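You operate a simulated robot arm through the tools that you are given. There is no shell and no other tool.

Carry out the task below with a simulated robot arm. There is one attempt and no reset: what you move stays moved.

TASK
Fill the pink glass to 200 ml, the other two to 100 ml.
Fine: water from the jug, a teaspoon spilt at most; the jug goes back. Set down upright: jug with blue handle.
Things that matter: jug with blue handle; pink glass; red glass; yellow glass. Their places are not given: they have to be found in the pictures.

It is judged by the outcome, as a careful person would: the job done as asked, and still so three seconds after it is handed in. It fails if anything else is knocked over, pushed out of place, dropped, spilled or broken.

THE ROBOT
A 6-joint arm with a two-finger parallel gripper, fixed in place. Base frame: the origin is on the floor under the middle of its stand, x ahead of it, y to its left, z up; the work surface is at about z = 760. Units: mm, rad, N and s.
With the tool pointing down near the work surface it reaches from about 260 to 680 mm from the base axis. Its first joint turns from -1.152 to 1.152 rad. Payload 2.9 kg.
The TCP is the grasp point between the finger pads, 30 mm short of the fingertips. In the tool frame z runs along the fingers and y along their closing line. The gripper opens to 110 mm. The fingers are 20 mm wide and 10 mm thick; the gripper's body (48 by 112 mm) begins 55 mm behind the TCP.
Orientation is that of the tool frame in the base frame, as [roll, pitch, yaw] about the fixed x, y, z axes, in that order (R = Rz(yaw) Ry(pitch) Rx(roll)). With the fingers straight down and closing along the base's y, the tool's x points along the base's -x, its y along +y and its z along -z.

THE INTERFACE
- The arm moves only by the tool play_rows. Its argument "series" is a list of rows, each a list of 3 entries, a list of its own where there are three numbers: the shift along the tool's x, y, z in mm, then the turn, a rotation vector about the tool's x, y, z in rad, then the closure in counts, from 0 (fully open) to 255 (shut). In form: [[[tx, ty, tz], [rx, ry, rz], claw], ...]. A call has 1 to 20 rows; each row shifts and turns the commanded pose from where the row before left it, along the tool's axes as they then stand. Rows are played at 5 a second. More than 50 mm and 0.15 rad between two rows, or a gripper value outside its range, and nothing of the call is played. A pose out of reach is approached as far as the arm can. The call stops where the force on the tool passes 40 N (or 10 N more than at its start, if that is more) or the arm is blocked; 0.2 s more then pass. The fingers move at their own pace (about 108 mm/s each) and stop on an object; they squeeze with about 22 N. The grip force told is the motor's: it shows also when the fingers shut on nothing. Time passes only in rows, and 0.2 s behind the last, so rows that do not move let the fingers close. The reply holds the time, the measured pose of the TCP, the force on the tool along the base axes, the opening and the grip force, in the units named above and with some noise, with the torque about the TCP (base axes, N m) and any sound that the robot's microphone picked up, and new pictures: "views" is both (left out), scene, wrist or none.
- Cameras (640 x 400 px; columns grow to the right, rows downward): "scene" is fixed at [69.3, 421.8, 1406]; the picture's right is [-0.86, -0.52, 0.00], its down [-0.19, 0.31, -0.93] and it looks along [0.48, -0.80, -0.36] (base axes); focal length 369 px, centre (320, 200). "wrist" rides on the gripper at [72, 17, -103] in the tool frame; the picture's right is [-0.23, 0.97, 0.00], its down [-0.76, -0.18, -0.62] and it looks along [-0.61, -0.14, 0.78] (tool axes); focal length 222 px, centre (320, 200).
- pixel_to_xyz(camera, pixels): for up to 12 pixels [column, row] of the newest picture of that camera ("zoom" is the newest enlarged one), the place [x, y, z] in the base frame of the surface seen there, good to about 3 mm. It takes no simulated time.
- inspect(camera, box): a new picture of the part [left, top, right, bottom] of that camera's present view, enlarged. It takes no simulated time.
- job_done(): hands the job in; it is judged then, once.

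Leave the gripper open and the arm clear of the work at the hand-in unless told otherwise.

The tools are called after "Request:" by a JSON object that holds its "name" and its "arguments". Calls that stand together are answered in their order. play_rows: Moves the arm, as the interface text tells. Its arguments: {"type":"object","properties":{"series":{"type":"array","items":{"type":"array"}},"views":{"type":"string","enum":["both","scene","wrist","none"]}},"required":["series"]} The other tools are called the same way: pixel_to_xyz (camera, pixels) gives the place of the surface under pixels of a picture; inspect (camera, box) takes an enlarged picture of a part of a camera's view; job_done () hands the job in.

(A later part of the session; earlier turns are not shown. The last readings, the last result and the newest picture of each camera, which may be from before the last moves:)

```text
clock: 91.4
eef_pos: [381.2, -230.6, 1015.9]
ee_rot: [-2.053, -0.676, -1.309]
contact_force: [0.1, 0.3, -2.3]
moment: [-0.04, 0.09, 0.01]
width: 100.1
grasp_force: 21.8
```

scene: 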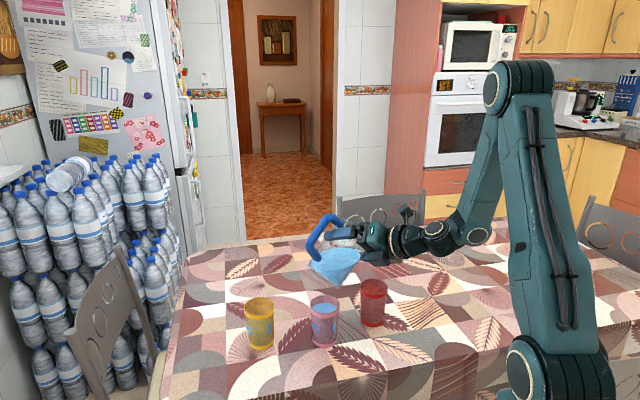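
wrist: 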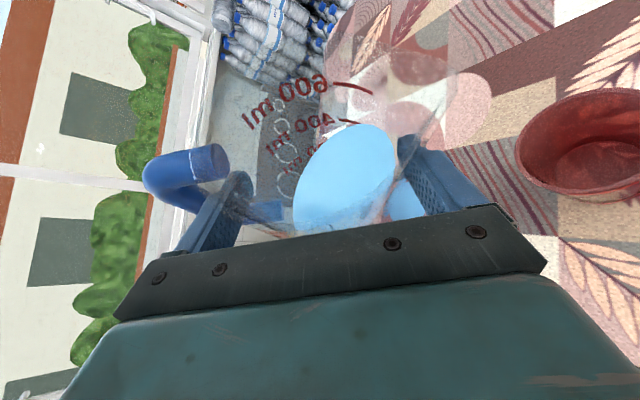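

Spout is now over the red glass. I verify the red rim and the pink glass's clearance in this view.

Request:
{"name": "inspect", "arguments": {"camera": "wrist", "box": [430, 50, 640, 230]}}

Request:
{"name": "pixel_to_xyz", "arguments": {"camera": "wrist", "pixels": [[518, 150], [535, 118], [570, 97], [610, 90], [560, 190], [590, 203], [620, 198], [580, 160], [345, 170], [370, 150]]}}

Request:
{"name": "inspect", "arguments": {"camera": "scene", "box": [280, 200, 440, 350]}}

```text
2.22 times, centred on (535, 140) of wrist
```

zoom: 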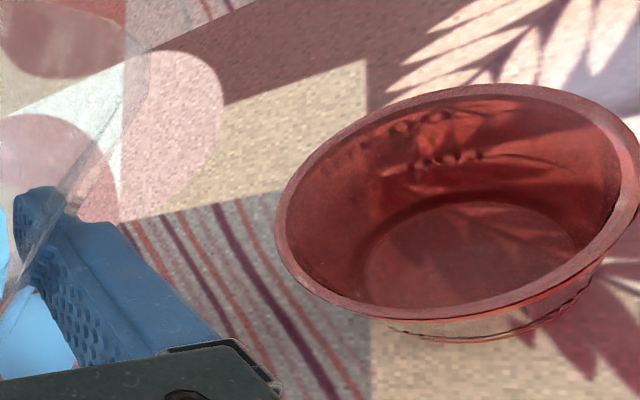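

```text
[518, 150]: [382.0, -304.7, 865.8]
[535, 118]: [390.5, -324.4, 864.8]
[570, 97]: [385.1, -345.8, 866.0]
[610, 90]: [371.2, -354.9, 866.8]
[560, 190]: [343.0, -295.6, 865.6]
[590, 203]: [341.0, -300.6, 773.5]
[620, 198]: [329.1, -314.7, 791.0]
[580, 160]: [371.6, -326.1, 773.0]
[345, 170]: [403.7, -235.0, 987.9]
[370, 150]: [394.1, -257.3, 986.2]
```

```text
2.67 times, centred on (360, 275) of scene
```

zoom: 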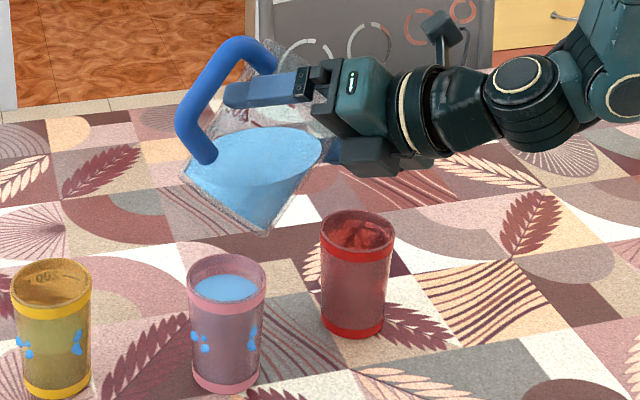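

Red centre ≈ (358, -324). I tilt to 0.88 rad (just below the onset) while high, then lower 52 mm – keeping the jug's lowest corner about 10 mm above the pink rim.

Request:
{"name": "play_rows", "arguments": {"series": [[[1.065, -0.774, -0.611], [0.00995, 0, 0.01735], 255], [[1.065, -0.774, -0.611], [0.00995, 0, 0.01735], 255], [[1.065, -0.774, -0.611], [0.00995, 0, 0.01735], 255], [[1.065, -0.774, -0.611], [0.00995, 0, 0.01735], 255], [[1.065, -0.774, -0.611], [0.00995, 0, 0.01735], 255], [[1.065, -0.774, -0.611], [0.00995, 0, 0.01735], 255], [[0, 0, 0], [0, 0, 0], 255], [[-9.1, 13.8, 5.2], [0, 0, 0], 255], [[-9.1, 13.8, 5.2], [0, 0, 0], 255], [[0, 0, 0], [0, 0, 0], 255]]}}

Request:
{"name": "inspect", "arguments": {"camera": "scene", "box": [280, 220, 420, 350]}}

```text
clock: 93.6
eef_pos: [380.5, -234.7, 990.0]
ee_rot: [-1.96, -0.582, -1.363]
contact_force: [0.2, 0.4, -1.6]
moment: [-0.04, 0.06, 0.02]
width: 99.8
grasp_force: 22.0
```

scene: 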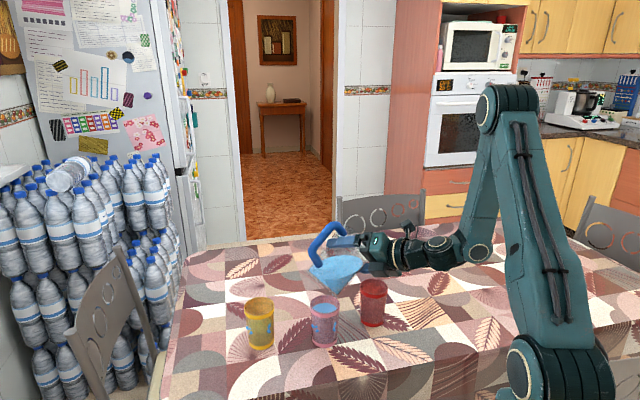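
wrist: 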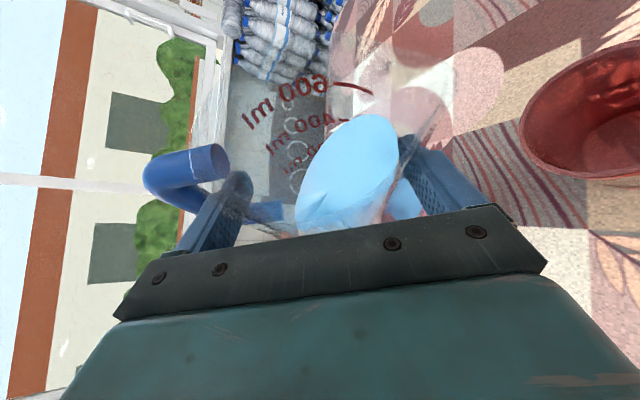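

```text
3.08 times, centred on (350, 285) of scene
```

zoom: 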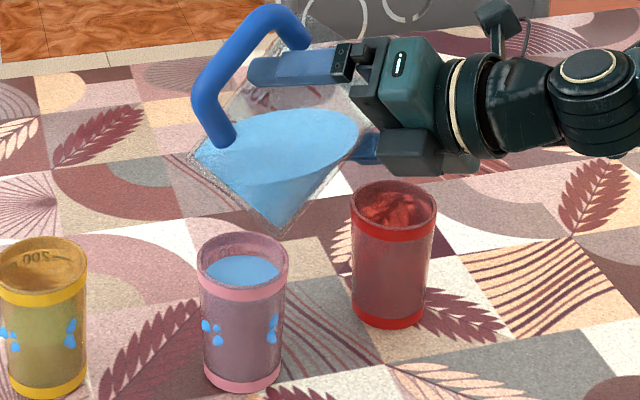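

The spout is on target; I measure the jug's lowest corner (scene ≈ 333,292) to know the clearance above pink before lowering the last bit.

Request:
{"name": "pixel_to_xyz", "arguments": {"camera": "scene", "pixels": [[333, 293], [332, 290], [334, 288], [330, 286], [336, 290], [325, 282], [340, 285]]}}

```text
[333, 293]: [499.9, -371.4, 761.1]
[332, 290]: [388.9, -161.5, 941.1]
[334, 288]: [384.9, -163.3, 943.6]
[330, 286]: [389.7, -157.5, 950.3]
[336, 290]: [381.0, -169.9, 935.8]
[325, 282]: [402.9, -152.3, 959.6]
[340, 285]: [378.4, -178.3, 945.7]
```

The model matches: the lowest corner is at z ≈ 895 above pink. I lower 17 mm more (12 mm clearance) and begin the slow tilt toward the onset.

Request:
{"name": "play_rows", "arguments": {"series": [[[-9.1, 13.8, 5.2], [0, 0, 0], 255], [[0, 0, 0], [0, 0, 0], 255], [[0.265, -0.196, -0.152], [0.00249, 0, 0.00434], 255], [[0.265, -0.196, -0.152], [0.00249, 0, 0.00434], 255], [[0.265, -0.196, -0.152], [0.00249, 0, 0.00434], 255], [[0.265, -0.196, -0.152], [0.00249, 0, 0.00434], 255], [[0.265, -0.196, -0.152], [0.00249, 0, 0.00434], 255], [[0.265, -0.196, -0.152], [0.00249, 0, 0.00434], 255], [[0, 0, 0], [0, 0, 0], 255]]}}

Request:
{"name": "inspect", "arguments": {"camera": "wrist", "box": [420, 20, 640, 220]}}

```text
clock: 95.6
eef_pos: [379.4, -235.7, 974.4]
ee_rot: [-1.941, -0.559, -1.376]
contact_force: [0.1, -0.1, -2.1]
moment: [-0.07, 0.04, 0.01]
width: 100.3
grasp_force: 22.2
```

scene: 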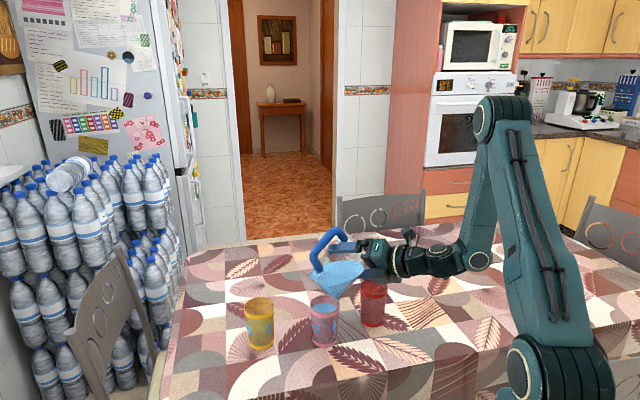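
wrist: 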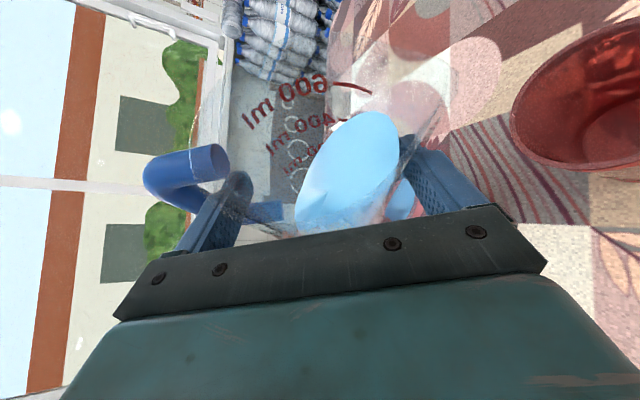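

```text
2.00 times, centred on (530, 120) of wrist
```

zoom: 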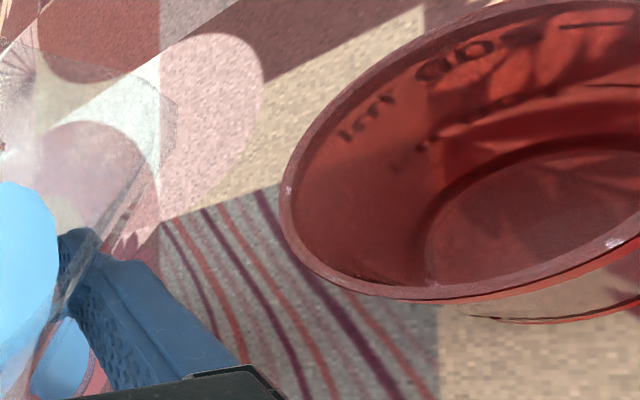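

The point straight below the spout falls inside the red opening (≈ 545,126). I continue slowly with 6 rows of 0.005 rad to start the flow.

Request:
{"name": "play_rows", "arguments": {"series": [[[0.265, -0.196, -0.152], [0.00249, 0, 0.00434], 255], [[0.265, -0.196, -0.152], [0.00249, 0, 0.00434], 255], [[0.265, -0.196, -0.152], [0.00249, 0, 0.00434], 255], [[0.265, -0.196, -0.152], [0.00249, 0, 0.00434], 255], [[0.265, -0.196, -0.152], [0.00249, 0, 0.00434], 255], [[0.265, -0.196, -0.152], [0.00249, 0, 0.00434], 255]]}}

Request:
{"name": "inspect", "arguments": {"camera": "wrist", "box": [420, 20, 640, 220]}}

Request:
{"name": "inspect", "arguments": {"camera": "scene", "box": [300, 220, 420, 350]}}

```text
clock: 97.0
eef_pos: [379.5, -235.4, 976.1]
ee_rot: [-1.921, -0.532, -1.386]
contact_force: [0.4, -0.9, -2.9]
moment: [0.0, 0.07, 0.01]
width: 100.1
grasp_force: 21.9
```

scene: 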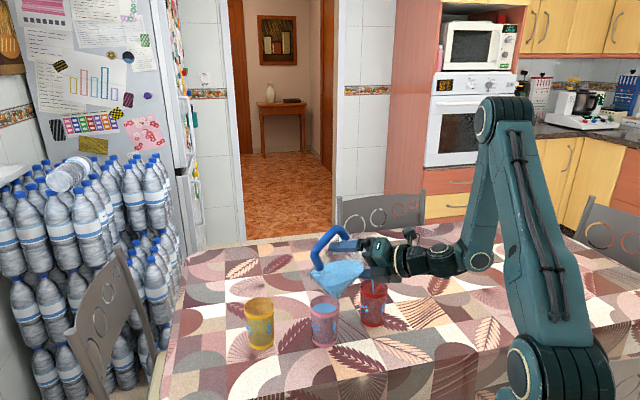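
wrist: 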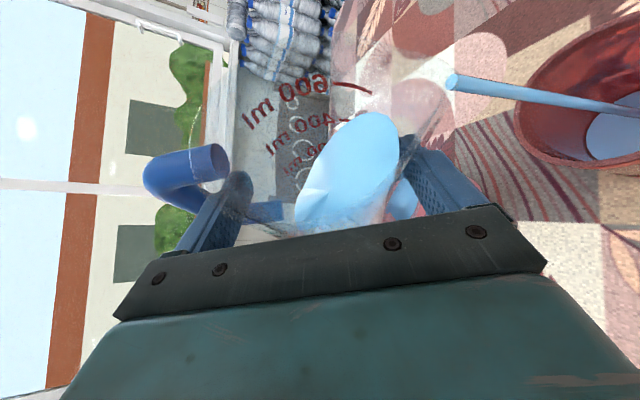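

```text
2.00 times, centred on (530, 120) of wrist
```

zoom: 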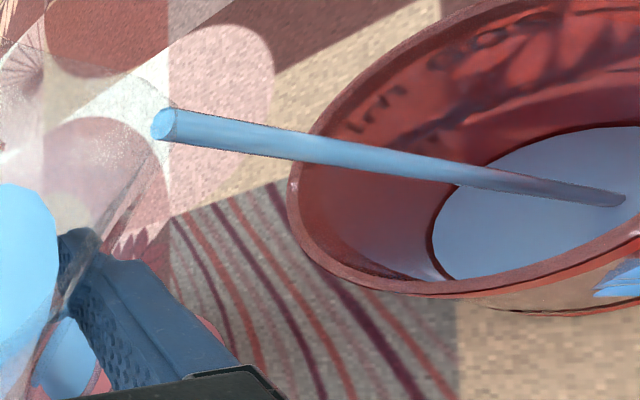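

```text
3.08 times, centred on (360, 285) of scene
```

zoom: 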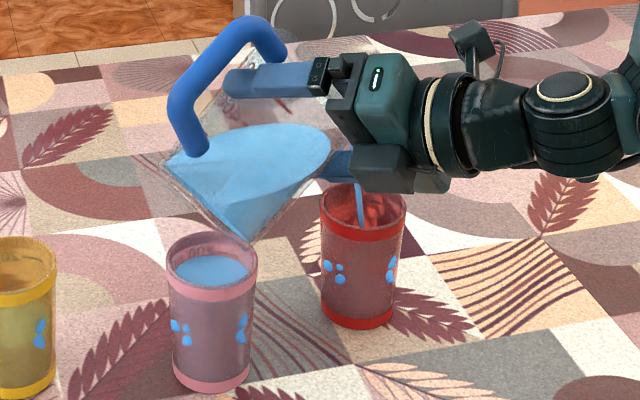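

The stream lands inside the red glass. I let it settle and read the level there.

Request:
{"name": "play_rows", "arguments": {"series": [[[0, 0, 0], [0, 0, 0], 255], [[0, 0, 0], [0, 0, 0], 255], [[0, 0, 0], [0, 0, 0], 255], [[0, 0, 0], [0, 0, 0], 255], [[0, 0, 0], [0, 0, 0], 255], [[0, 0, 0], [0, 0, 0], 255]], "views": "wrist"}}

Request:
{"name": "pixel_to_xyz", "arguments": {"camera": "wrist", "pixels": [[600, 130], [610, 130], [620, 130], [630, 130], [600, 145], [610, 145], [620, 145], [630, 145], [615, 115], [625, 105], [635, 115], [605, 120]]}}

```text
clock: 98.4
eef_pos: [378.8, -234.7, 976.5]
ee_rot: [-1.919, -0.532, -1.385]
contact_force: [0.0, 0.3, -2.0]
moment: [-0.08, 0.1, 0.02]
width: 99.9
grasp_force: 22.3
```

wrist: 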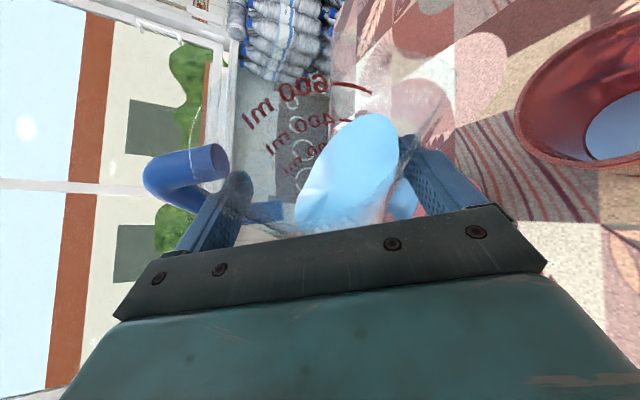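

```text
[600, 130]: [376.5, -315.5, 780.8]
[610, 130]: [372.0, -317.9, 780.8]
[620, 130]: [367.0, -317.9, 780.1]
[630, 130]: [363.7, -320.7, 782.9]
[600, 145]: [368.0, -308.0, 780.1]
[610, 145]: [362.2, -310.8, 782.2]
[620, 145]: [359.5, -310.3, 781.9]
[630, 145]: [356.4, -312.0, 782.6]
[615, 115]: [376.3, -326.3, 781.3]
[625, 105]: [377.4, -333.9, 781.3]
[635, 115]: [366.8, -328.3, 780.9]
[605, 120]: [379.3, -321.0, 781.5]
```

Red is at z ≈ 781.4. I continue with 7 rows of 0.01 rad, then settle and read.

Request:
{"name": "play_rows", "arguments": {"series": [[[0.531, -0.391, -0.3045], [0.00498, 0, 0.00867], 255], [[0.531, -0.391, -0.3045], [0.00498, 0, 0.00867], 255], [[0.531, -0.391, -0.3045], [0.00498, 0, 0.00867], 255], [[0.531, -0.391, -0.3045], [0.00498, 0, 0.00867], 255], [[0.531, -0.391, -0.3045], [0.00498, 0, 0.00867], 255], [[0.531, -0.391, -0.3045], [0.00498, 0, 0.00867], 255], [[0.531, -0.391, -0.3045], [0.00498, 0, 0.00867], 255], [[0, 0, 0], [0, 0, 0], 255], [[0, 0, 0], [0, 0, 0], 255], [[0, 0, 0], [0, 0, 0], 255], [[0, 0, 0], [0, 0, 0], 255], [[0, 0, 0], [0, 0, 0], 255], [[0, 0, 0], [0, 0, 0], 255], [[0, 0, 0], [0, 0, 0], 255]], "views": "both"}}

Request:
{"name": "pixel_to_xyz", "arguments": {"camera": "wrist", "pixels": [[600, 125], [610, 125], [620, 125], [630, 125], [600, 140], [610, 140], [620, 140], [630, 140], [615, 110], [625, 100], [635, 110], [605, 115]]}}

```text
clock: 101.4
eef_pos: [379.1, -236.9, 981.8]
ee_rot: [-1.874, -0.475, -1.408]
contact_force: [-0.5, 0.0, -1.8]
moment: [-0.03, 0.04, -0.01]
width: 99.9
grasp_force: 21.7
```

scene: 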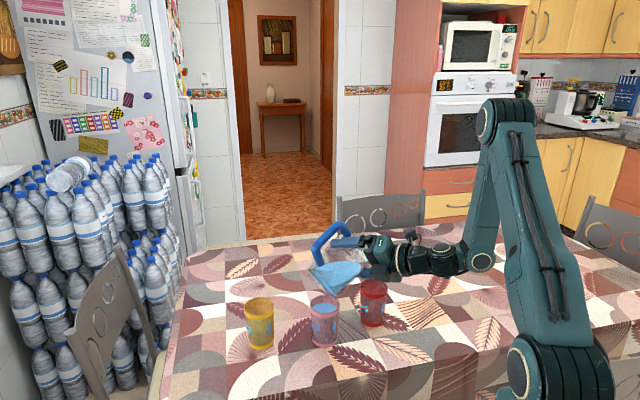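
wrist: 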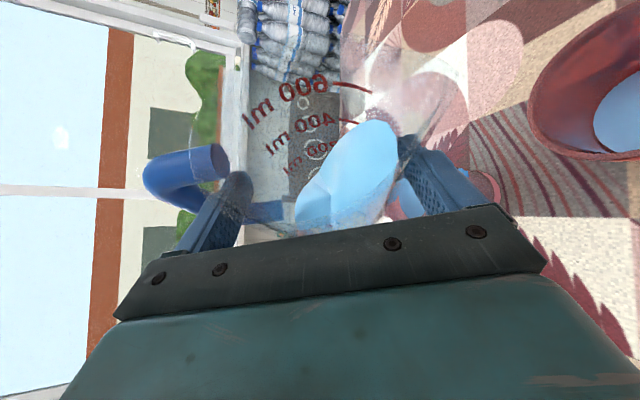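

```text
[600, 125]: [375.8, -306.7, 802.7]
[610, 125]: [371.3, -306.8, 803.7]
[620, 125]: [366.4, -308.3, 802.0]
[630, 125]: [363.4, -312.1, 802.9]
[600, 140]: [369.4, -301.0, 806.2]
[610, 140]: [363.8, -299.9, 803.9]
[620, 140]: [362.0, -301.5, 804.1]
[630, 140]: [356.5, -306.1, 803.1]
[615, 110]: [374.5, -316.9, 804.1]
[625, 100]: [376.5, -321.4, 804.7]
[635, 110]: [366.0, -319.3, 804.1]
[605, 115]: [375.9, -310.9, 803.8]
```

Level ≈ 803.8; about 8 mm to the 100 ml tick. I add 0.018 rad very gently and settle.

Request:
{"name": "play_rows", "arguments": {"series": [[[0.159, -0.1175, -0.091], [0.00149, 0, 0.0026], 255], [[0.159, -0.1175, -0.091], [0.00149, 0, 0.0026], 255], [[0.159, -0.1175, -0.091], [0.00149, 0, 0.0026], 255], [[0.159, -0.1175, -0.091], [0.00149, 0, 0.0026], 255], [[0.159, -0.1175, -0.091], [0.00149, 0, 0.0026], 255], [[0.159, -0.1175, -0.091], [0.00149, 0, 0.0026], 255], [[0, 0, 0], [0, 0, 0], 255], [[0, 0, 0], [0, 0, 0], 255], [[0, 0, 0], [0, 0, 0], 255], [[0, 0, 0], [0, 0, 0], 255], [[0, 0, 0], [0, 0, 0], 255], [[0, 0, 0], [0, 0, 0], 255], [[0, 0, 0], [0, 0, 0], 255], [[0, 0, 0], [0, 0, 0], 255]], "views": "wrist"}}

Request:
{"name": "pixel_to_xyz", "arguments": {"camera": "wrist", "pixels": [[605, 125], [612, 125], [620, 125], [630, 125], [605, 140], [612, 140], [620, 140], [630, 140], [615, 110], [625, 100], [635, 110], [610, 115]]}}

Request:
{"name": "pixel_to_xyz", "arguments": {"camera": "wrist", "pixels": [[608, 130], [615, 130], [622, 130], [632, 130], [608, 145], [615, 145], [622, 145], [632, 145], [618, 105], [628, 95], [637, 105], [613, 118]]}}

```text
clock: 104.4
eef_pos: [379.3, -237.1, 984.1]
ee_rot: [-1.863, -0.459, -1.413]
contact_force: [0.6, -0.7, -3.1]
moment: [-0.03, 0.07, -0.01]
width: 100.2
grasp_force: 21.9
```

wrist: 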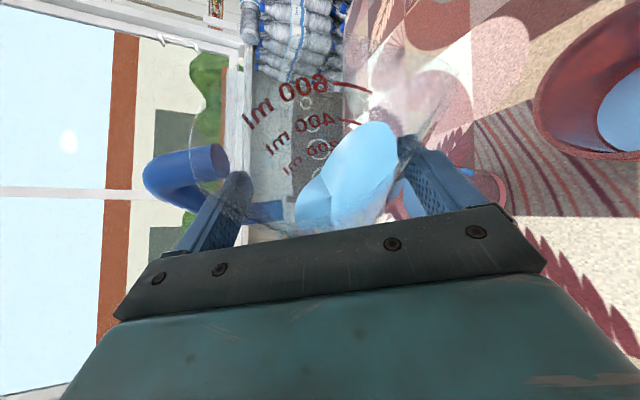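

```text
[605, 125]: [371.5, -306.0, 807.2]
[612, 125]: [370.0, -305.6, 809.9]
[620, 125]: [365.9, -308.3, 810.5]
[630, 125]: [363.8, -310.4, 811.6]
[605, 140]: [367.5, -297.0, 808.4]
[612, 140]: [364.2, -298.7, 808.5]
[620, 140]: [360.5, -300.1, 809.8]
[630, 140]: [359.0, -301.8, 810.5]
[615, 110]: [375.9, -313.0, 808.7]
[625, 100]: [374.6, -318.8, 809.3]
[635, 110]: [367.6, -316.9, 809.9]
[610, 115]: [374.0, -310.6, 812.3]
```

```text
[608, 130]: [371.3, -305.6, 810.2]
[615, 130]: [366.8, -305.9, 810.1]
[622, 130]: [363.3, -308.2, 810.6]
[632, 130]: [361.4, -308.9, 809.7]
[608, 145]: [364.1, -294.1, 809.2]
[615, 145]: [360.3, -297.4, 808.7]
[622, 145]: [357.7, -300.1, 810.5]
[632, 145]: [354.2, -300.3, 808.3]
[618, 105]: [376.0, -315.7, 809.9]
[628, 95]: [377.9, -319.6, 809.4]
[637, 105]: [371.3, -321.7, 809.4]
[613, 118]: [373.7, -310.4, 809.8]
```

Level ≈ 809.7. A last touch of 0.006 rad should bring it to the tick.

Request:
{"name": "play_rows", "arguments": {"series": [[[0.159, -0.1175, -0.091], [0.00149, 0, 0.0026], 255], [[0.159, -0.1175, -0.091], [0.00149, 0, 0.0026], 255], [[0, 0, 0], [0, 0, 0], 255], [[0, 0, 0], [0, 0, 0], 255], [[0, 0, 0], [0, 0, 0], 255], [[0, 0, 0], [0, 0, 0], 255], [[0, 0, 0], [0, 0, 0], 255], [[0, 0, 0], [0, 0, 0], 255], [[0, 0, 0], [0, 0, 0], 255], [[0, 0, 0], [0, 0, 0], 255]], "views": "wrist"}}

Request:
{"name": "pixel_to_xyz", "arguments": {"camera": "wrist", "pixels": [[605, 125], [612, 125], [620, 125], [630, 125], [605, 140], [612, 140], [620, 140], [630, 140], [615, 110], [625, 100], [635, 110], [610, 115]]}}

Request:
{"name": "pixel_to_xyz", "arguments": {"camera": "wrist", "pixels": [[608, 130], [615, 130], [622, 130], [632, 130], [608, 145], [615, 145], [622, 145], [632, 145], [618, 105], [628, 95], [637, 105], [613, 118]]}}

```text
clock: 106.6
eef_pos: [380.5, -236.8, 982.6]
ee_rot: [-1.861, -0.454, -1.415]
contact_force: [-0.5, -0.2, -3.0]
moment: [-0.08, 0.06, 0.0]
width: 99.9
grasp_force: 22.1
```

wrist: 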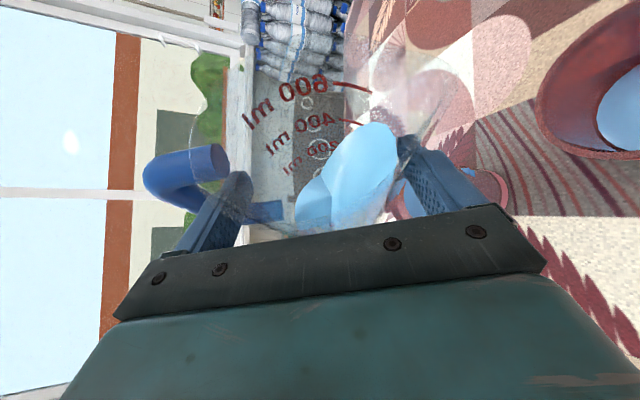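

```text
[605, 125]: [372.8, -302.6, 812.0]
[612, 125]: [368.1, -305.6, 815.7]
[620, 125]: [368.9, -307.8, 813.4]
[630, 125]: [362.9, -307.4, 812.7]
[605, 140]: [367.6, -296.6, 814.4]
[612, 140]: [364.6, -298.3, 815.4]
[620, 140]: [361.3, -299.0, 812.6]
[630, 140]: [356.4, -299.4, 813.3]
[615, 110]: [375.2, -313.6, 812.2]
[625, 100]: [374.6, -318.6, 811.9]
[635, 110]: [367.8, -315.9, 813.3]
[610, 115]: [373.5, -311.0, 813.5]
```

```text
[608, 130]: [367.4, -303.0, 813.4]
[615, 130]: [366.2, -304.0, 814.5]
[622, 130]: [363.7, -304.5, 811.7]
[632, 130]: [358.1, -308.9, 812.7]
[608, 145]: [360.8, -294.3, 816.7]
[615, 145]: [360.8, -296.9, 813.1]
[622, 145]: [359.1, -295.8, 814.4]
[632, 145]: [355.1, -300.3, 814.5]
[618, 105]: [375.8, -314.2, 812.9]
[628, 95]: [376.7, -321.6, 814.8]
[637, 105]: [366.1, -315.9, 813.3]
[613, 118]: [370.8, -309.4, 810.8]
```

Level reads ≈ 813, about the 100 ml mark (within a few ml). I tilt back a little to stop any flow, lift 90 mm, and move away toward the jug's old place.

Request:
{"name": "play_rows", "arguments": {"series": [[[-2.6, 2.04, 1.49], [-0.0249, 0, -0.0434], 255], [[-2.6, 2.04, 1.49], [-0.0249, 0, -0.0434], 255], [[0, 0, 0], [0, 0, 0], 255], [[15.4, -24.2, -8.9], [0, 0, 0], 255], [[15.4, -24.2, -8.9], [0, 0, 0], 255], [[15.4, -24.2, -8.9], [0, 0, 0], 255], [[0, 0, 0], [0, 0, 0], 255]]}}

Request:
{"name": "inspect", "arguments": {"camera": "scene", "box": [230, 260, 420, 370]}}

```text
clock: 108.2
eef_pos: [374.5, -233.0, 1060.3]
ee_rot: [-1.916, -0.54, -1.384]
contact_force: [0.1, -0.6, -2.9]
moment: [-0.08, 0.06, 0.02]
width: 99.8
grasp_force: 22.0
out of reach, approached as far as the arm can: row 6
```

scene: 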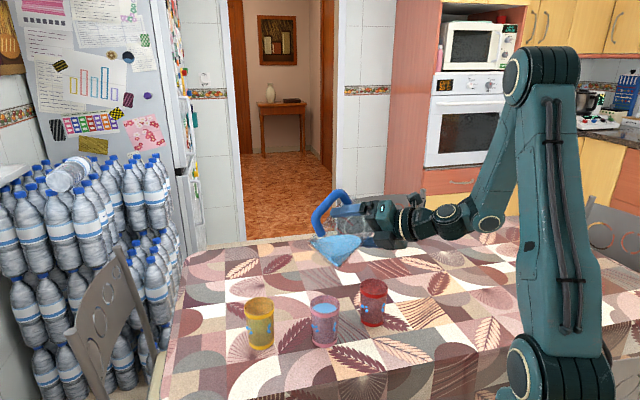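
wrist: 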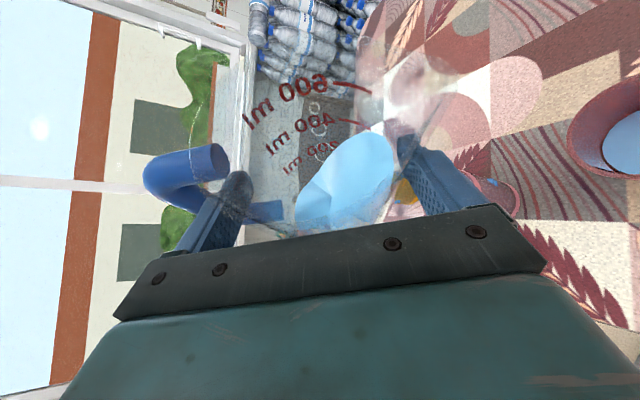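

```text
3.37 times, centred on (325, 315) of scene
```

zoom: 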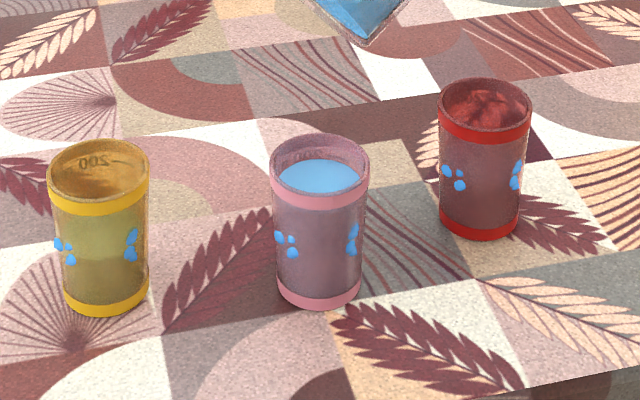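

The glasses all stand in place, no water on the cloth. I move outward toward the jug's place (3 rows).

Request:
{"name": "play_rows", "arguments": {"series": [[[20, 8, 13.7], [0, 0, 0], 255], [[30.6, 11.9, 20.9], [0, 0, 0], 255], [[30.6, 11.9, 20.9], [0, 0, 0], 255], [[10.6, 3.9, 7.2], [0, 0, 0], 255], [[0, 0, 0], [0, 0, 0], 255]], "views": "scene"}}

```text
clock: 109.4
eef_pos: [402.8, -299.7, 1010.8]
ee_rot: [-1.92, -0.542, -1.385]
contact_force: [0.4, -0.6, -2.3]
moment: [-0.06, 0.05, 0.02]
width: 100.0
grasp_force: 21.8
out of reach, approached as far as the arm can: row 1, 2, 3, 4
```

scene: 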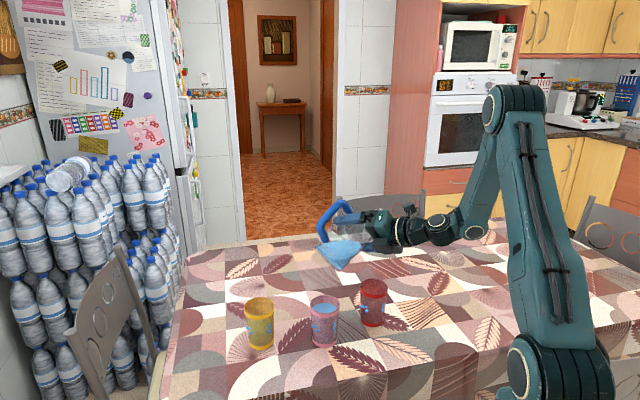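

The base joint is near its limit in this rolled posture. I now bring the jug upright by rotating about the grip point (18 small rows), with its base staying above z ≈ 905.

Request:
{"name": "play_rows", "arguments": {"series": [[[0, 0, 0], [-0.02588, 0, -0.0451], 255], [[0, 0, 0], [-0.02588, 0, -0.0451], 255], [[0, 0, 0], [-0.02588, 0, -0.0451], 255], [[0, 0, 0], [-0.02588, 0, -0.0451], 255], [[0, 0, 0], [-0.02588, 0, -0.0451], 255], [[0, 0, 0], [-0.02588, 0, -0.0451], 255], [[0, 0, 0], [-0.02588, 0, -0.0451], 255], [[0, 0, 0], [-0.02588, 0, -0.0451], 255], [[0, 0, 0], [-0.02588, 0, -0.0451], 255], [[0, 0, 0], [-0.02588, 0, -0.0451], 255], [[0, 0, 0], [-0.02588, 0, -0.0451], 255], [[0, 0, 0], [-0.02588, 0, -0.0451], 255], [[0, 0, 0], [-0.02588, 0, -0.0451], 255], [[0, 0, 0], [-0.02588, 0, -0.0451], 255], [[0, 0, 0], [-0.02588, 0, -0.0451], 255], [[0, 0, 0], [-0.02588, 0, -0.0451], 255], [[0, 0, 0], [-0.02588, 0, -0.0451], 255], [[0, 0, 0], [-0.02588, 0, -0.0451], 255], [[0, 0, 0], [0, 0, 0], 255]]}}

```text
clock: 113.4
eef_pos: [401.7, -299.0, 1011.7]
ee_rot: [-3.136, -1.047, -0.436]
contact_force: [0.8, -0.6, -2.4]
moment: [-0.05, 0.06, -0.02]
width: 100.1
grasp_force: 22.1
```

scene: 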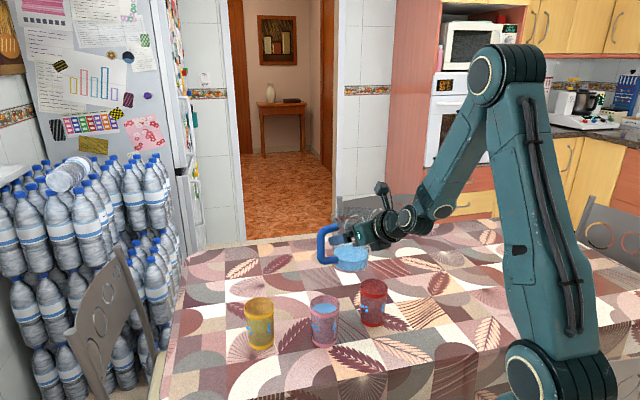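
wrist: 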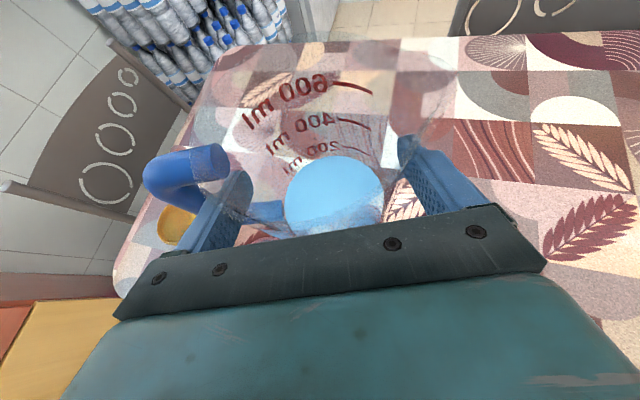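

The jug is upright again. I read its remaining water level as a cross-check, then move above its original place.

Request:
{"name": "pixel_to_xyz", "arguments": {"camera": "wrist", "pixels": [[335, 190], [325, 200], [345, 180], [315, 185], [355, 200], [335, 175], [345, 205], [325, 180], [340, 118], [355, 88], [340, 148], [360, 125]]}}

Request:
{"name": "inspect", "arguments": {"camera": "wrist", "box": [220, 50, 460, 250]}}

```text
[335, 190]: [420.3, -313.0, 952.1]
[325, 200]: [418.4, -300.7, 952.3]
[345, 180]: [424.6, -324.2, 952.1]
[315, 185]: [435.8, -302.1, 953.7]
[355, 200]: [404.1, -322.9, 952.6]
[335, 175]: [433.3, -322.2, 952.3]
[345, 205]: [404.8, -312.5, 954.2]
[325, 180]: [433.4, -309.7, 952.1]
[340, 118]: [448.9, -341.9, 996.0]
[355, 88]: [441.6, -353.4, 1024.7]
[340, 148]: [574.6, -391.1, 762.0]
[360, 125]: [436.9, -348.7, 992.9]
```

```text
2.00 times, centred on (340, 150) of wrist
```

zoom: 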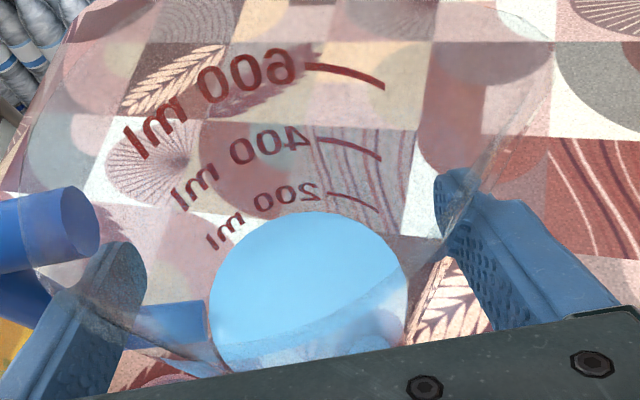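

Request:
{"name": "pixel_to_xyz", "arguments": {"camera": "zoom", "pixels": [[345, 198], [360, 203], [370, 208], [335, 195], [352, 201], [340, 147], [360, 152], [375, 158], [325, 68], [350, 73], [370, 80], [380, 86]]}}

Request:
{"name": "pixel_to_xyz", "arguments": {"camera": "zoom", "pixels": [[300, 280], [320, 260], [340, 250], [280, 270], [260, 260], [310, 240], [330, 230], [350, 270], [370, 260], [290, 300], [270, 310], [315, 270]]}}

```text
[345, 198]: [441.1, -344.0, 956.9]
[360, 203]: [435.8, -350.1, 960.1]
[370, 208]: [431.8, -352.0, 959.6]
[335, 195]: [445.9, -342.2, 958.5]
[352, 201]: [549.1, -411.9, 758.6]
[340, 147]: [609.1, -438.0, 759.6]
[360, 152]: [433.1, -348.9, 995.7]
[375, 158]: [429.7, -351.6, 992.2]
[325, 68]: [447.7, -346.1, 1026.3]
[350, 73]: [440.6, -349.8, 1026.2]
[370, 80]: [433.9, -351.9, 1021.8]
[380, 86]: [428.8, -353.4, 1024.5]
```

```text
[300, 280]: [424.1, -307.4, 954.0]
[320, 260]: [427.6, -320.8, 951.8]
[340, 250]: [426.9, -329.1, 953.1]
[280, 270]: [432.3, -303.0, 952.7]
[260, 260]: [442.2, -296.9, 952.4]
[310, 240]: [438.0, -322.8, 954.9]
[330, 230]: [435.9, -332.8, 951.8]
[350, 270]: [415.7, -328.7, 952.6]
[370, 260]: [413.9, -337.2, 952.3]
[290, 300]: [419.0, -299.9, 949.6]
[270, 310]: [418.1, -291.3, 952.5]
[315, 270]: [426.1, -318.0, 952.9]
```

The jug's own marks (200 at z ≈ 958.8, level 952.6) say about 165 ml are left, so about 400 ml were poured – consistent. Now I carry the jug to above its original place.

Request:
{"name": "play_rows", "arguments": {"series": [[[5.5, 6.6, 16.2], [0, 0, 0], 255], [[10.9, 13.3, 32.4], [0, 0, 0], 255], [[10.9, 13.3, 32.4], [0, 0, 0], 255], [[10.9, 13.3, 32.4], [0, 0, 0], 255], [[5.4, 6.7, 16.2], [0, 0, 0], 255], [[0, 0, 0], [0, 0, 0], 255]]}}

```text
clock: 114.8
eef_pos: [501.3, -402.8, 982.8]
ee_rot: [-3.133, -1.046, -0.439]
contact_force: [0.2, 0.9, -2.8]
moment: [-0.02, 0.04, -0.01]
width: 100.0
grasp_force: 21.8
```

scene: 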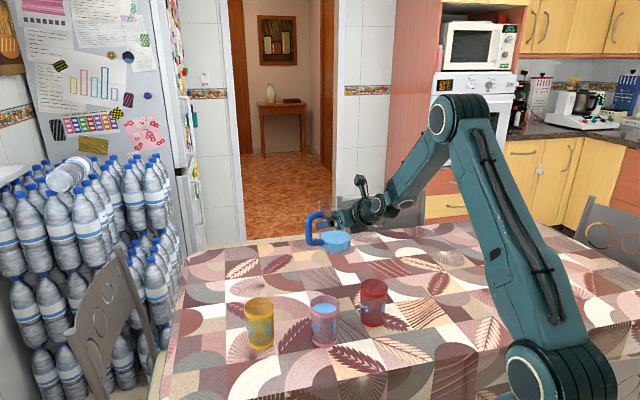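
wrist: 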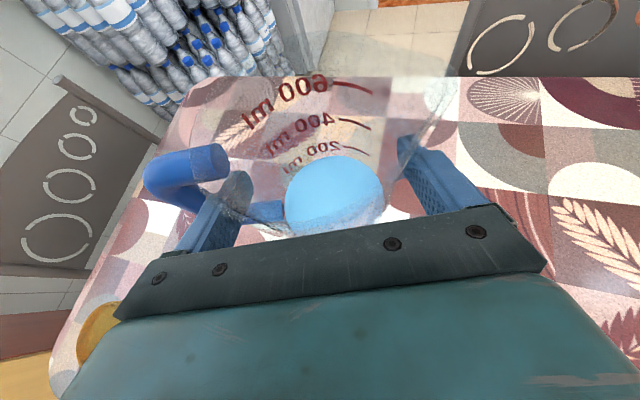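

Right above its old spot and upright. I lower 120 mm, then check before the final few millimetres.

Request:
{"name": "play_rows", "arguments": {"series": [[[-17.3, 0, 9.95], [0, 0, 0], 255], [[-26, 0, 14.9], [0, 0, 0], 255], [[-26, 0, 14.9], [0, 0, 0], 255], [[-26, 0, 14.9], [0, 0, 0], 255], [[-8.7, 0, 5], [0, 0, 0], 255], [[0, 0, 0], [0, 0, 0], 255]]}}

Request:
{"name": "inspect", "arguments": {"camera": "scene", "box": [290, 220, 430, 340]}}

```text
clock: 116.2
eef_pos: [501.0, -403.6, 864.2]
ee_rot: [-3.135, -1.048, -0.439]
contact_force: [-0.3, -0.2, -2.1]
moment: [-0.05, 0.04, 0.0]
width: 100.1
grasp_force: 21.8
```

scene: 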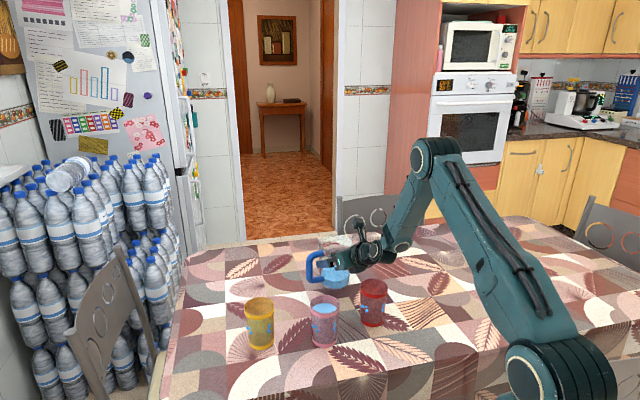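
wrist: 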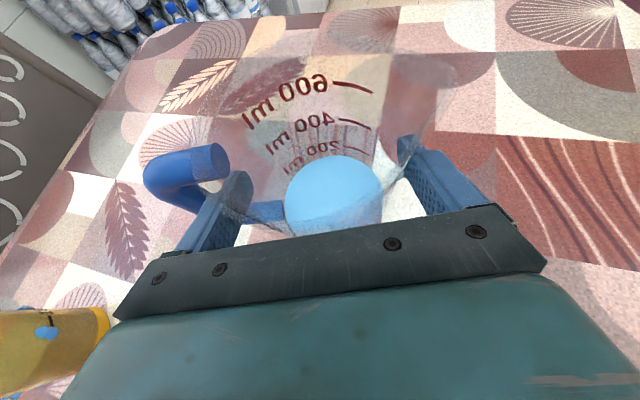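

```text
3.33 times, centred on (360, 280) of scene
```

zoom: 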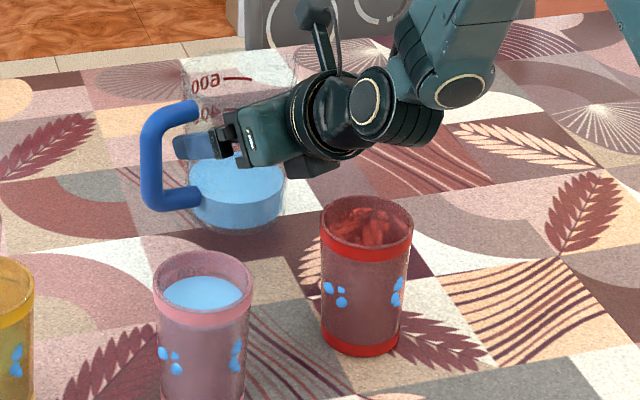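

13 mm to go. I lower 3 mm per row, then by single millimetres, watching the vertical force.

Request:
{"name": "play_rows", "arguments": {"series": [[[-2.6, 0, 1.49], [0, 0, 0], 255], [[-2.6, 0, 1.49], [0, 0, 0], 255], [[-2.6, 0, 1.49], [0, 0, 0], 255], [[-1.73, 0, 1.0], [0, 0, 0], 255], [[0, 0, 0], [0, 0, 0], 255]], "views": "none"}}

Request:
{"name": "play_rows", "arguments": {"series": [[[-0.87, 0, 0.5], [0, 0, 0], 255], [[0, 0, 0], [0, 0, 0], 255]], "views": "none"}}

Request:
{"name": "play_rows", "arguments": {"series": [[[-0.87, 0, 0.5], [0, 0, 0], 255], [[0, 0, 0], [0, 0, 0], 255]], "views": "none"}}

```text
clock: 117.4
eef_pos: [501.0, -402.9, 853.3]
ee_rot: [-3.132, -1.045, -0.44]
contact_force: [-0.2, 0.7, -3.8]
moment: [0.0, 0.05, -0.03]
width: 100.3
grasp_force: 21.6
```

```text
clock: 118.0
eef_pos: [501.4, -402.3, 851.5]
ee_rot: [-3.136, -1.047, -0.44]
contact_force: [-1.0, 0.5, -2.0]
moment: [0.04, 0.04, 0.07]
width: 99.9
grasp_force: 21.9
```

```text
clock: 118.6
eef_pos: [501.1, -402.6, 851.8]
ee_rot: [-3.131, -1.049, -0.44]
contact_force: [-1.4, 2.0, 3.8]
moment: [0.28, 0.11, 0.09]
width: 99.8
grasp_force: 21.7
```

Contact with the table (force now +3.8 N). I ease up 0.4 mm and open the fingers.

Request:
{"name": "play_rows", "arguments": {"series": [[[0.35, 0, -0.2], [0, 0, 0], 255], [[0, 0, 0], [0, 0, 0], 255], [[0, 0, 0], [0, 0, 0], 20], [[0, 0, 0], [0, 0, 0], 0], [[0, 0, 0], [0, 0, 0], 0], [[0, 0, 0], [0, 0, 0], 0]]}}

Request:
{"name": "inspect", "arguments": {"camera": "scene", "box": [290, 220, 430, 340]}}

Request:
{"name": "inspect", "arguments": {"camera": "wrist", "box": [130, 60, 500, 290]}}

```text
clock: 120.0
eef_pos: [501.6, -401.9, 852.6]
ee_rot: [-3.135, -1.047, -0.439]
contact_force: [0.1, 0.1, 0.1]
moment: [0.02, 0.01, 0.02]
width: 110.0
grasp_force: 0.1
```

scene: 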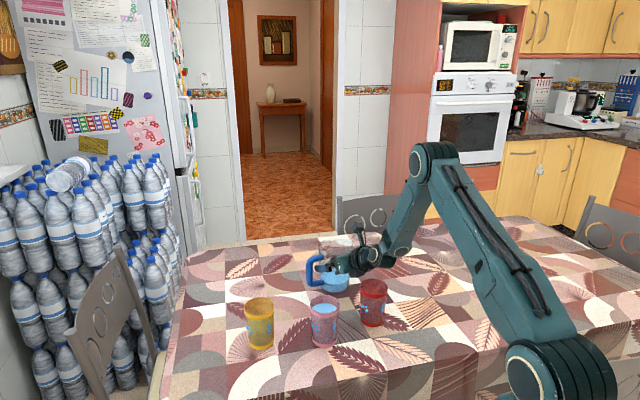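
wrist: 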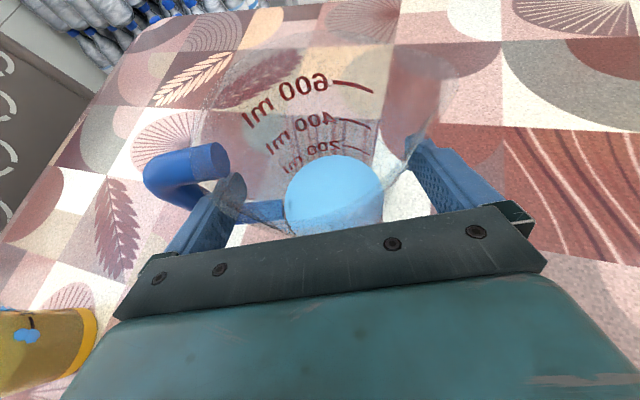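

```text
3.33 times, centred on (360, 280) of scene
```

zoom: 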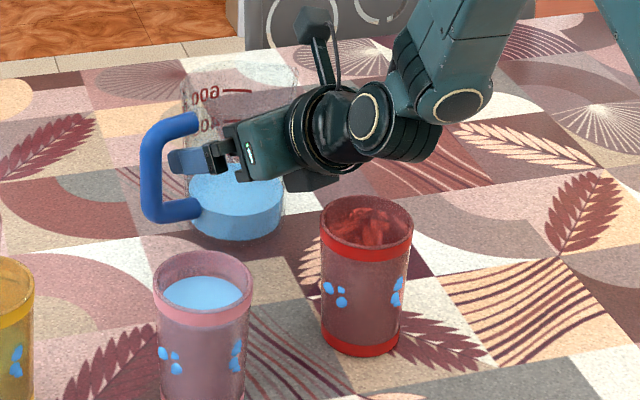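

```text
1.73 times, centred on (315, 175) of wrist
```

zoom: 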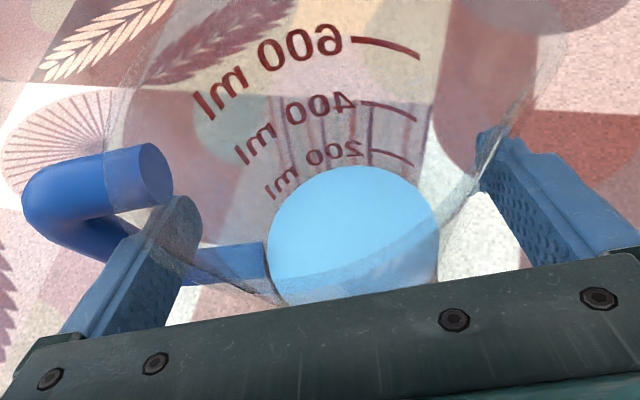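

The jug stands freely and the fingers are open. I back out along the tool axis, gently at first.

Request:
{"name": "play_rows", "arguments": {"series": [[[0, 0, -8], [0, 0, 0], 0], [[0, 0, -12], [0, 0, 0], 0], [[0, 0, -18], [0, 0, 0], 0], [[0, 0, -22], [0, 0, 0], 0], [[0, 0, -25], [0, 0, 0], 0], [[0, 0, -25], [0, 0, 0], 0], [[0, 0, 0], [0, 0, 0], 0]]}}

Request:
{"name": "inspect", "arguments": {"camera": "wrist", "box": [190, 30, 440, 220]}}

```text
clock: 121.6
eef_pos: [414.7, -361.7, 906.0]
ee_rot: [-3.136, -1.048, -0.437]
contact_force: [-0.4, 0.3, -0.1]
moment: [0.0, 0.03, 0.01]
width: 109.9
grasp_force: 0.0
```

scene: 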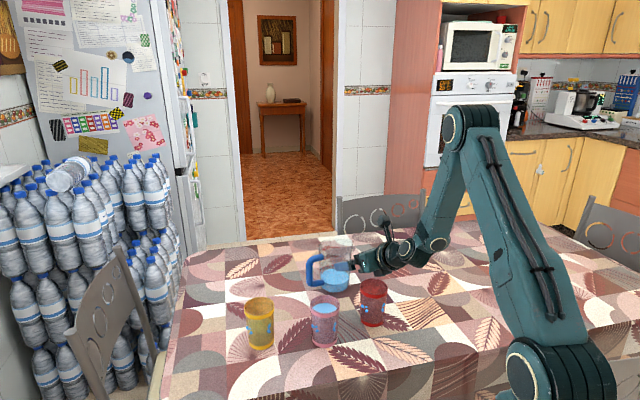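
wrist: 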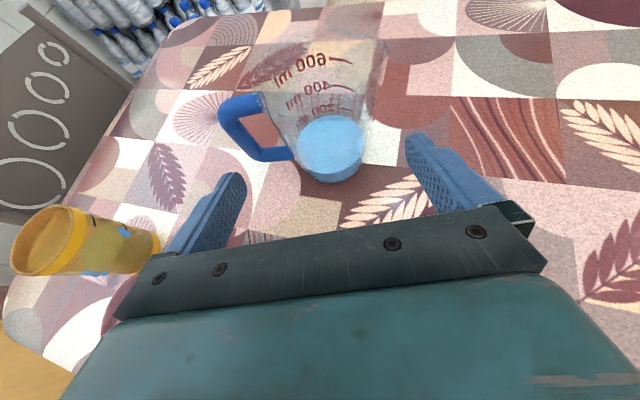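

```text
2.11 times, centred on (315, 125) of wrist
```

zoom: 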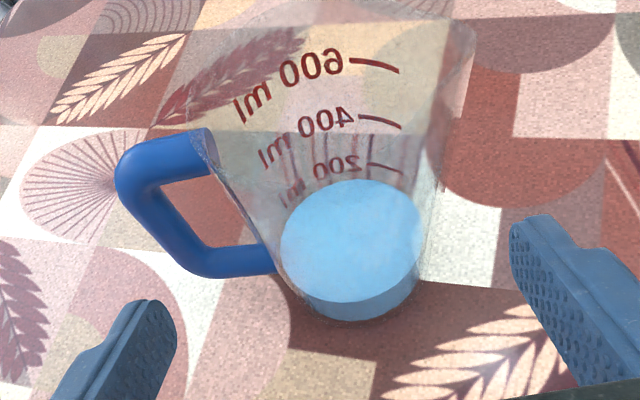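

The jug is back on its spot, upright. The yellow glass is visible at the left of the wrist view (90,240); I zoom there to compare its water line with the ticks once more.

Request:
{"name": "inspect", "arguments": {"camera": "wrist", "box": [0, 190, 170, 290]}}

Request:
{"name": "inspect", "arguments": {"camera": "scene", "box": [230, 270, 410, 360]}}

```text
3.76 times, centred on (85, 240) of wrist
```

zoom: 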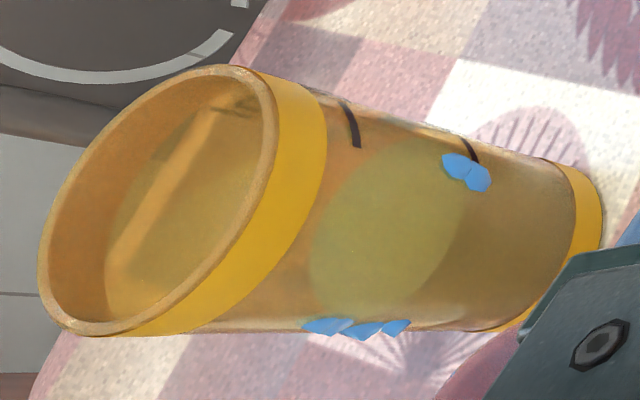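

```text
3.56 times, centred on (320, 315) of scene
```

zoom: 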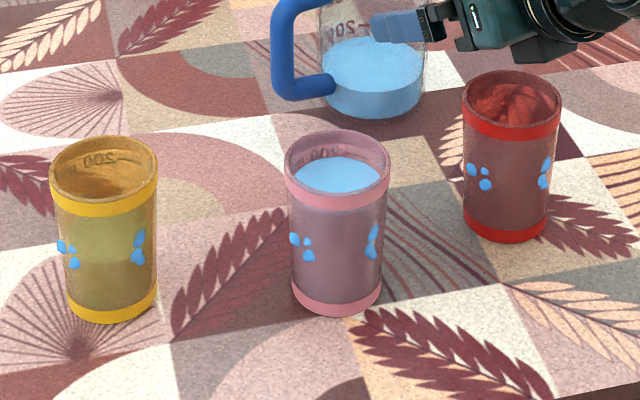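

Request:
{"name": "pixel_to_xyz", "arguments": {"camera": "zoom", "pixels": [[346, 105], [350, 118], [354, 130], [357, 142], [465, 143], [470, 150], [475, 158], [455, 165], [480, 180], [325, 325], [360, 330], [398, 326]]}}

Request:
{"name": "inspect", "arguments": {"camera": "scene", "box": [300, 285, 350, 345]}}

```text
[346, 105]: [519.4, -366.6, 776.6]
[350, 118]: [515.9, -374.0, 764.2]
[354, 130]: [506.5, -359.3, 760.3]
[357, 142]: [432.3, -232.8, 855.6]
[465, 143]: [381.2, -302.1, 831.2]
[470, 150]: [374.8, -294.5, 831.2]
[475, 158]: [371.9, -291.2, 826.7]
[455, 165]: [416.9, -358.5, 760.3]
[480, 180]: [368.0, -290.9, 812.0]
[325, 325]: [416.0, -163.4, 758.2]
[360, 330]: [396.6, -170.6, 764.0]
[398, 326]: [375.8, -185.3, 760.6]
```

```text
6.67 times, centred on (325, 315) of scene
```

zoom: 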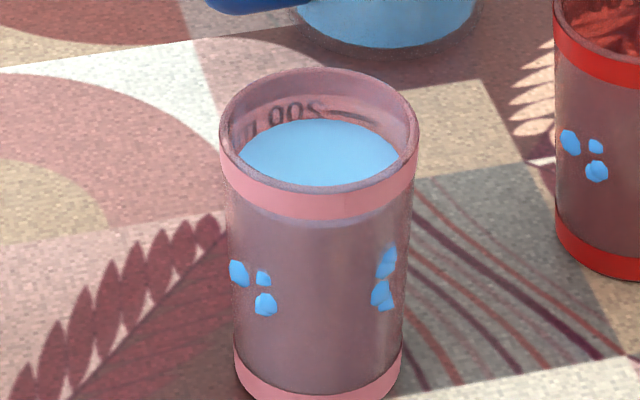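

The pink water reaches its 200 line. I repeat the wrist zoom on yellow so the measurements refer to the right picture.

Request:
{"name": "inspect", "arguments": {"camera": "wrist", "box": [0, 190, 170, 290]}}

Request:
{"name": "pixel_to_xyz", "arguments": {"camera": "zoom", "pixels": [[346, 105], [350, 118], [354, 130], [357, 142], [465, 143], [470, 150], [475, 158], [468, 147], [452, 165], [480, 180], [348, 112], [352, 124]]}}

```text
3.76 times, centred on (85, 240) of wrist
```

zoom: 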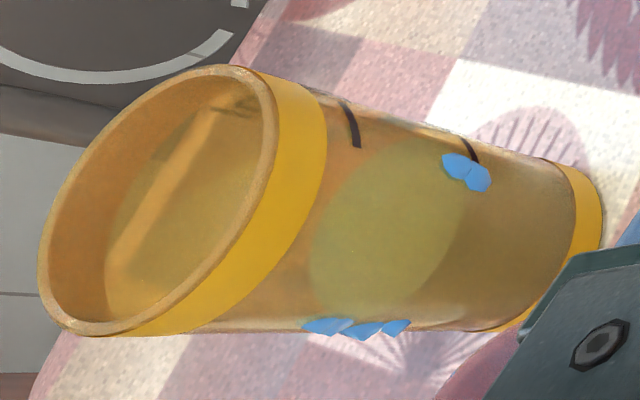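

```text
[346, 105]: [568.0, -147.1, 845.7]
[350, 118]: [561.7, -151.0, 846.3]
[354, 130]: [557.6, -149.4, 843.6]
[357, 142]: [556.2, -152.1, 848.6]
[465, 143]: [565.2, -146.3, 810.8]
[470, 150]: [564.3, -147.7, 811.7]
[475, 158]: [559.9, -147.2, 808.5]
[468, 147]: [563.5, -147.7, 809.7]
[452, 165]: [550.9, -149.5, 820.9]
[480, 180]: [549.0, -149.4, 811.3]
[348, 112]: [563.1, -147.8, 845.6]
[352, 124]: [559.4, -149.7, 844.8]
```

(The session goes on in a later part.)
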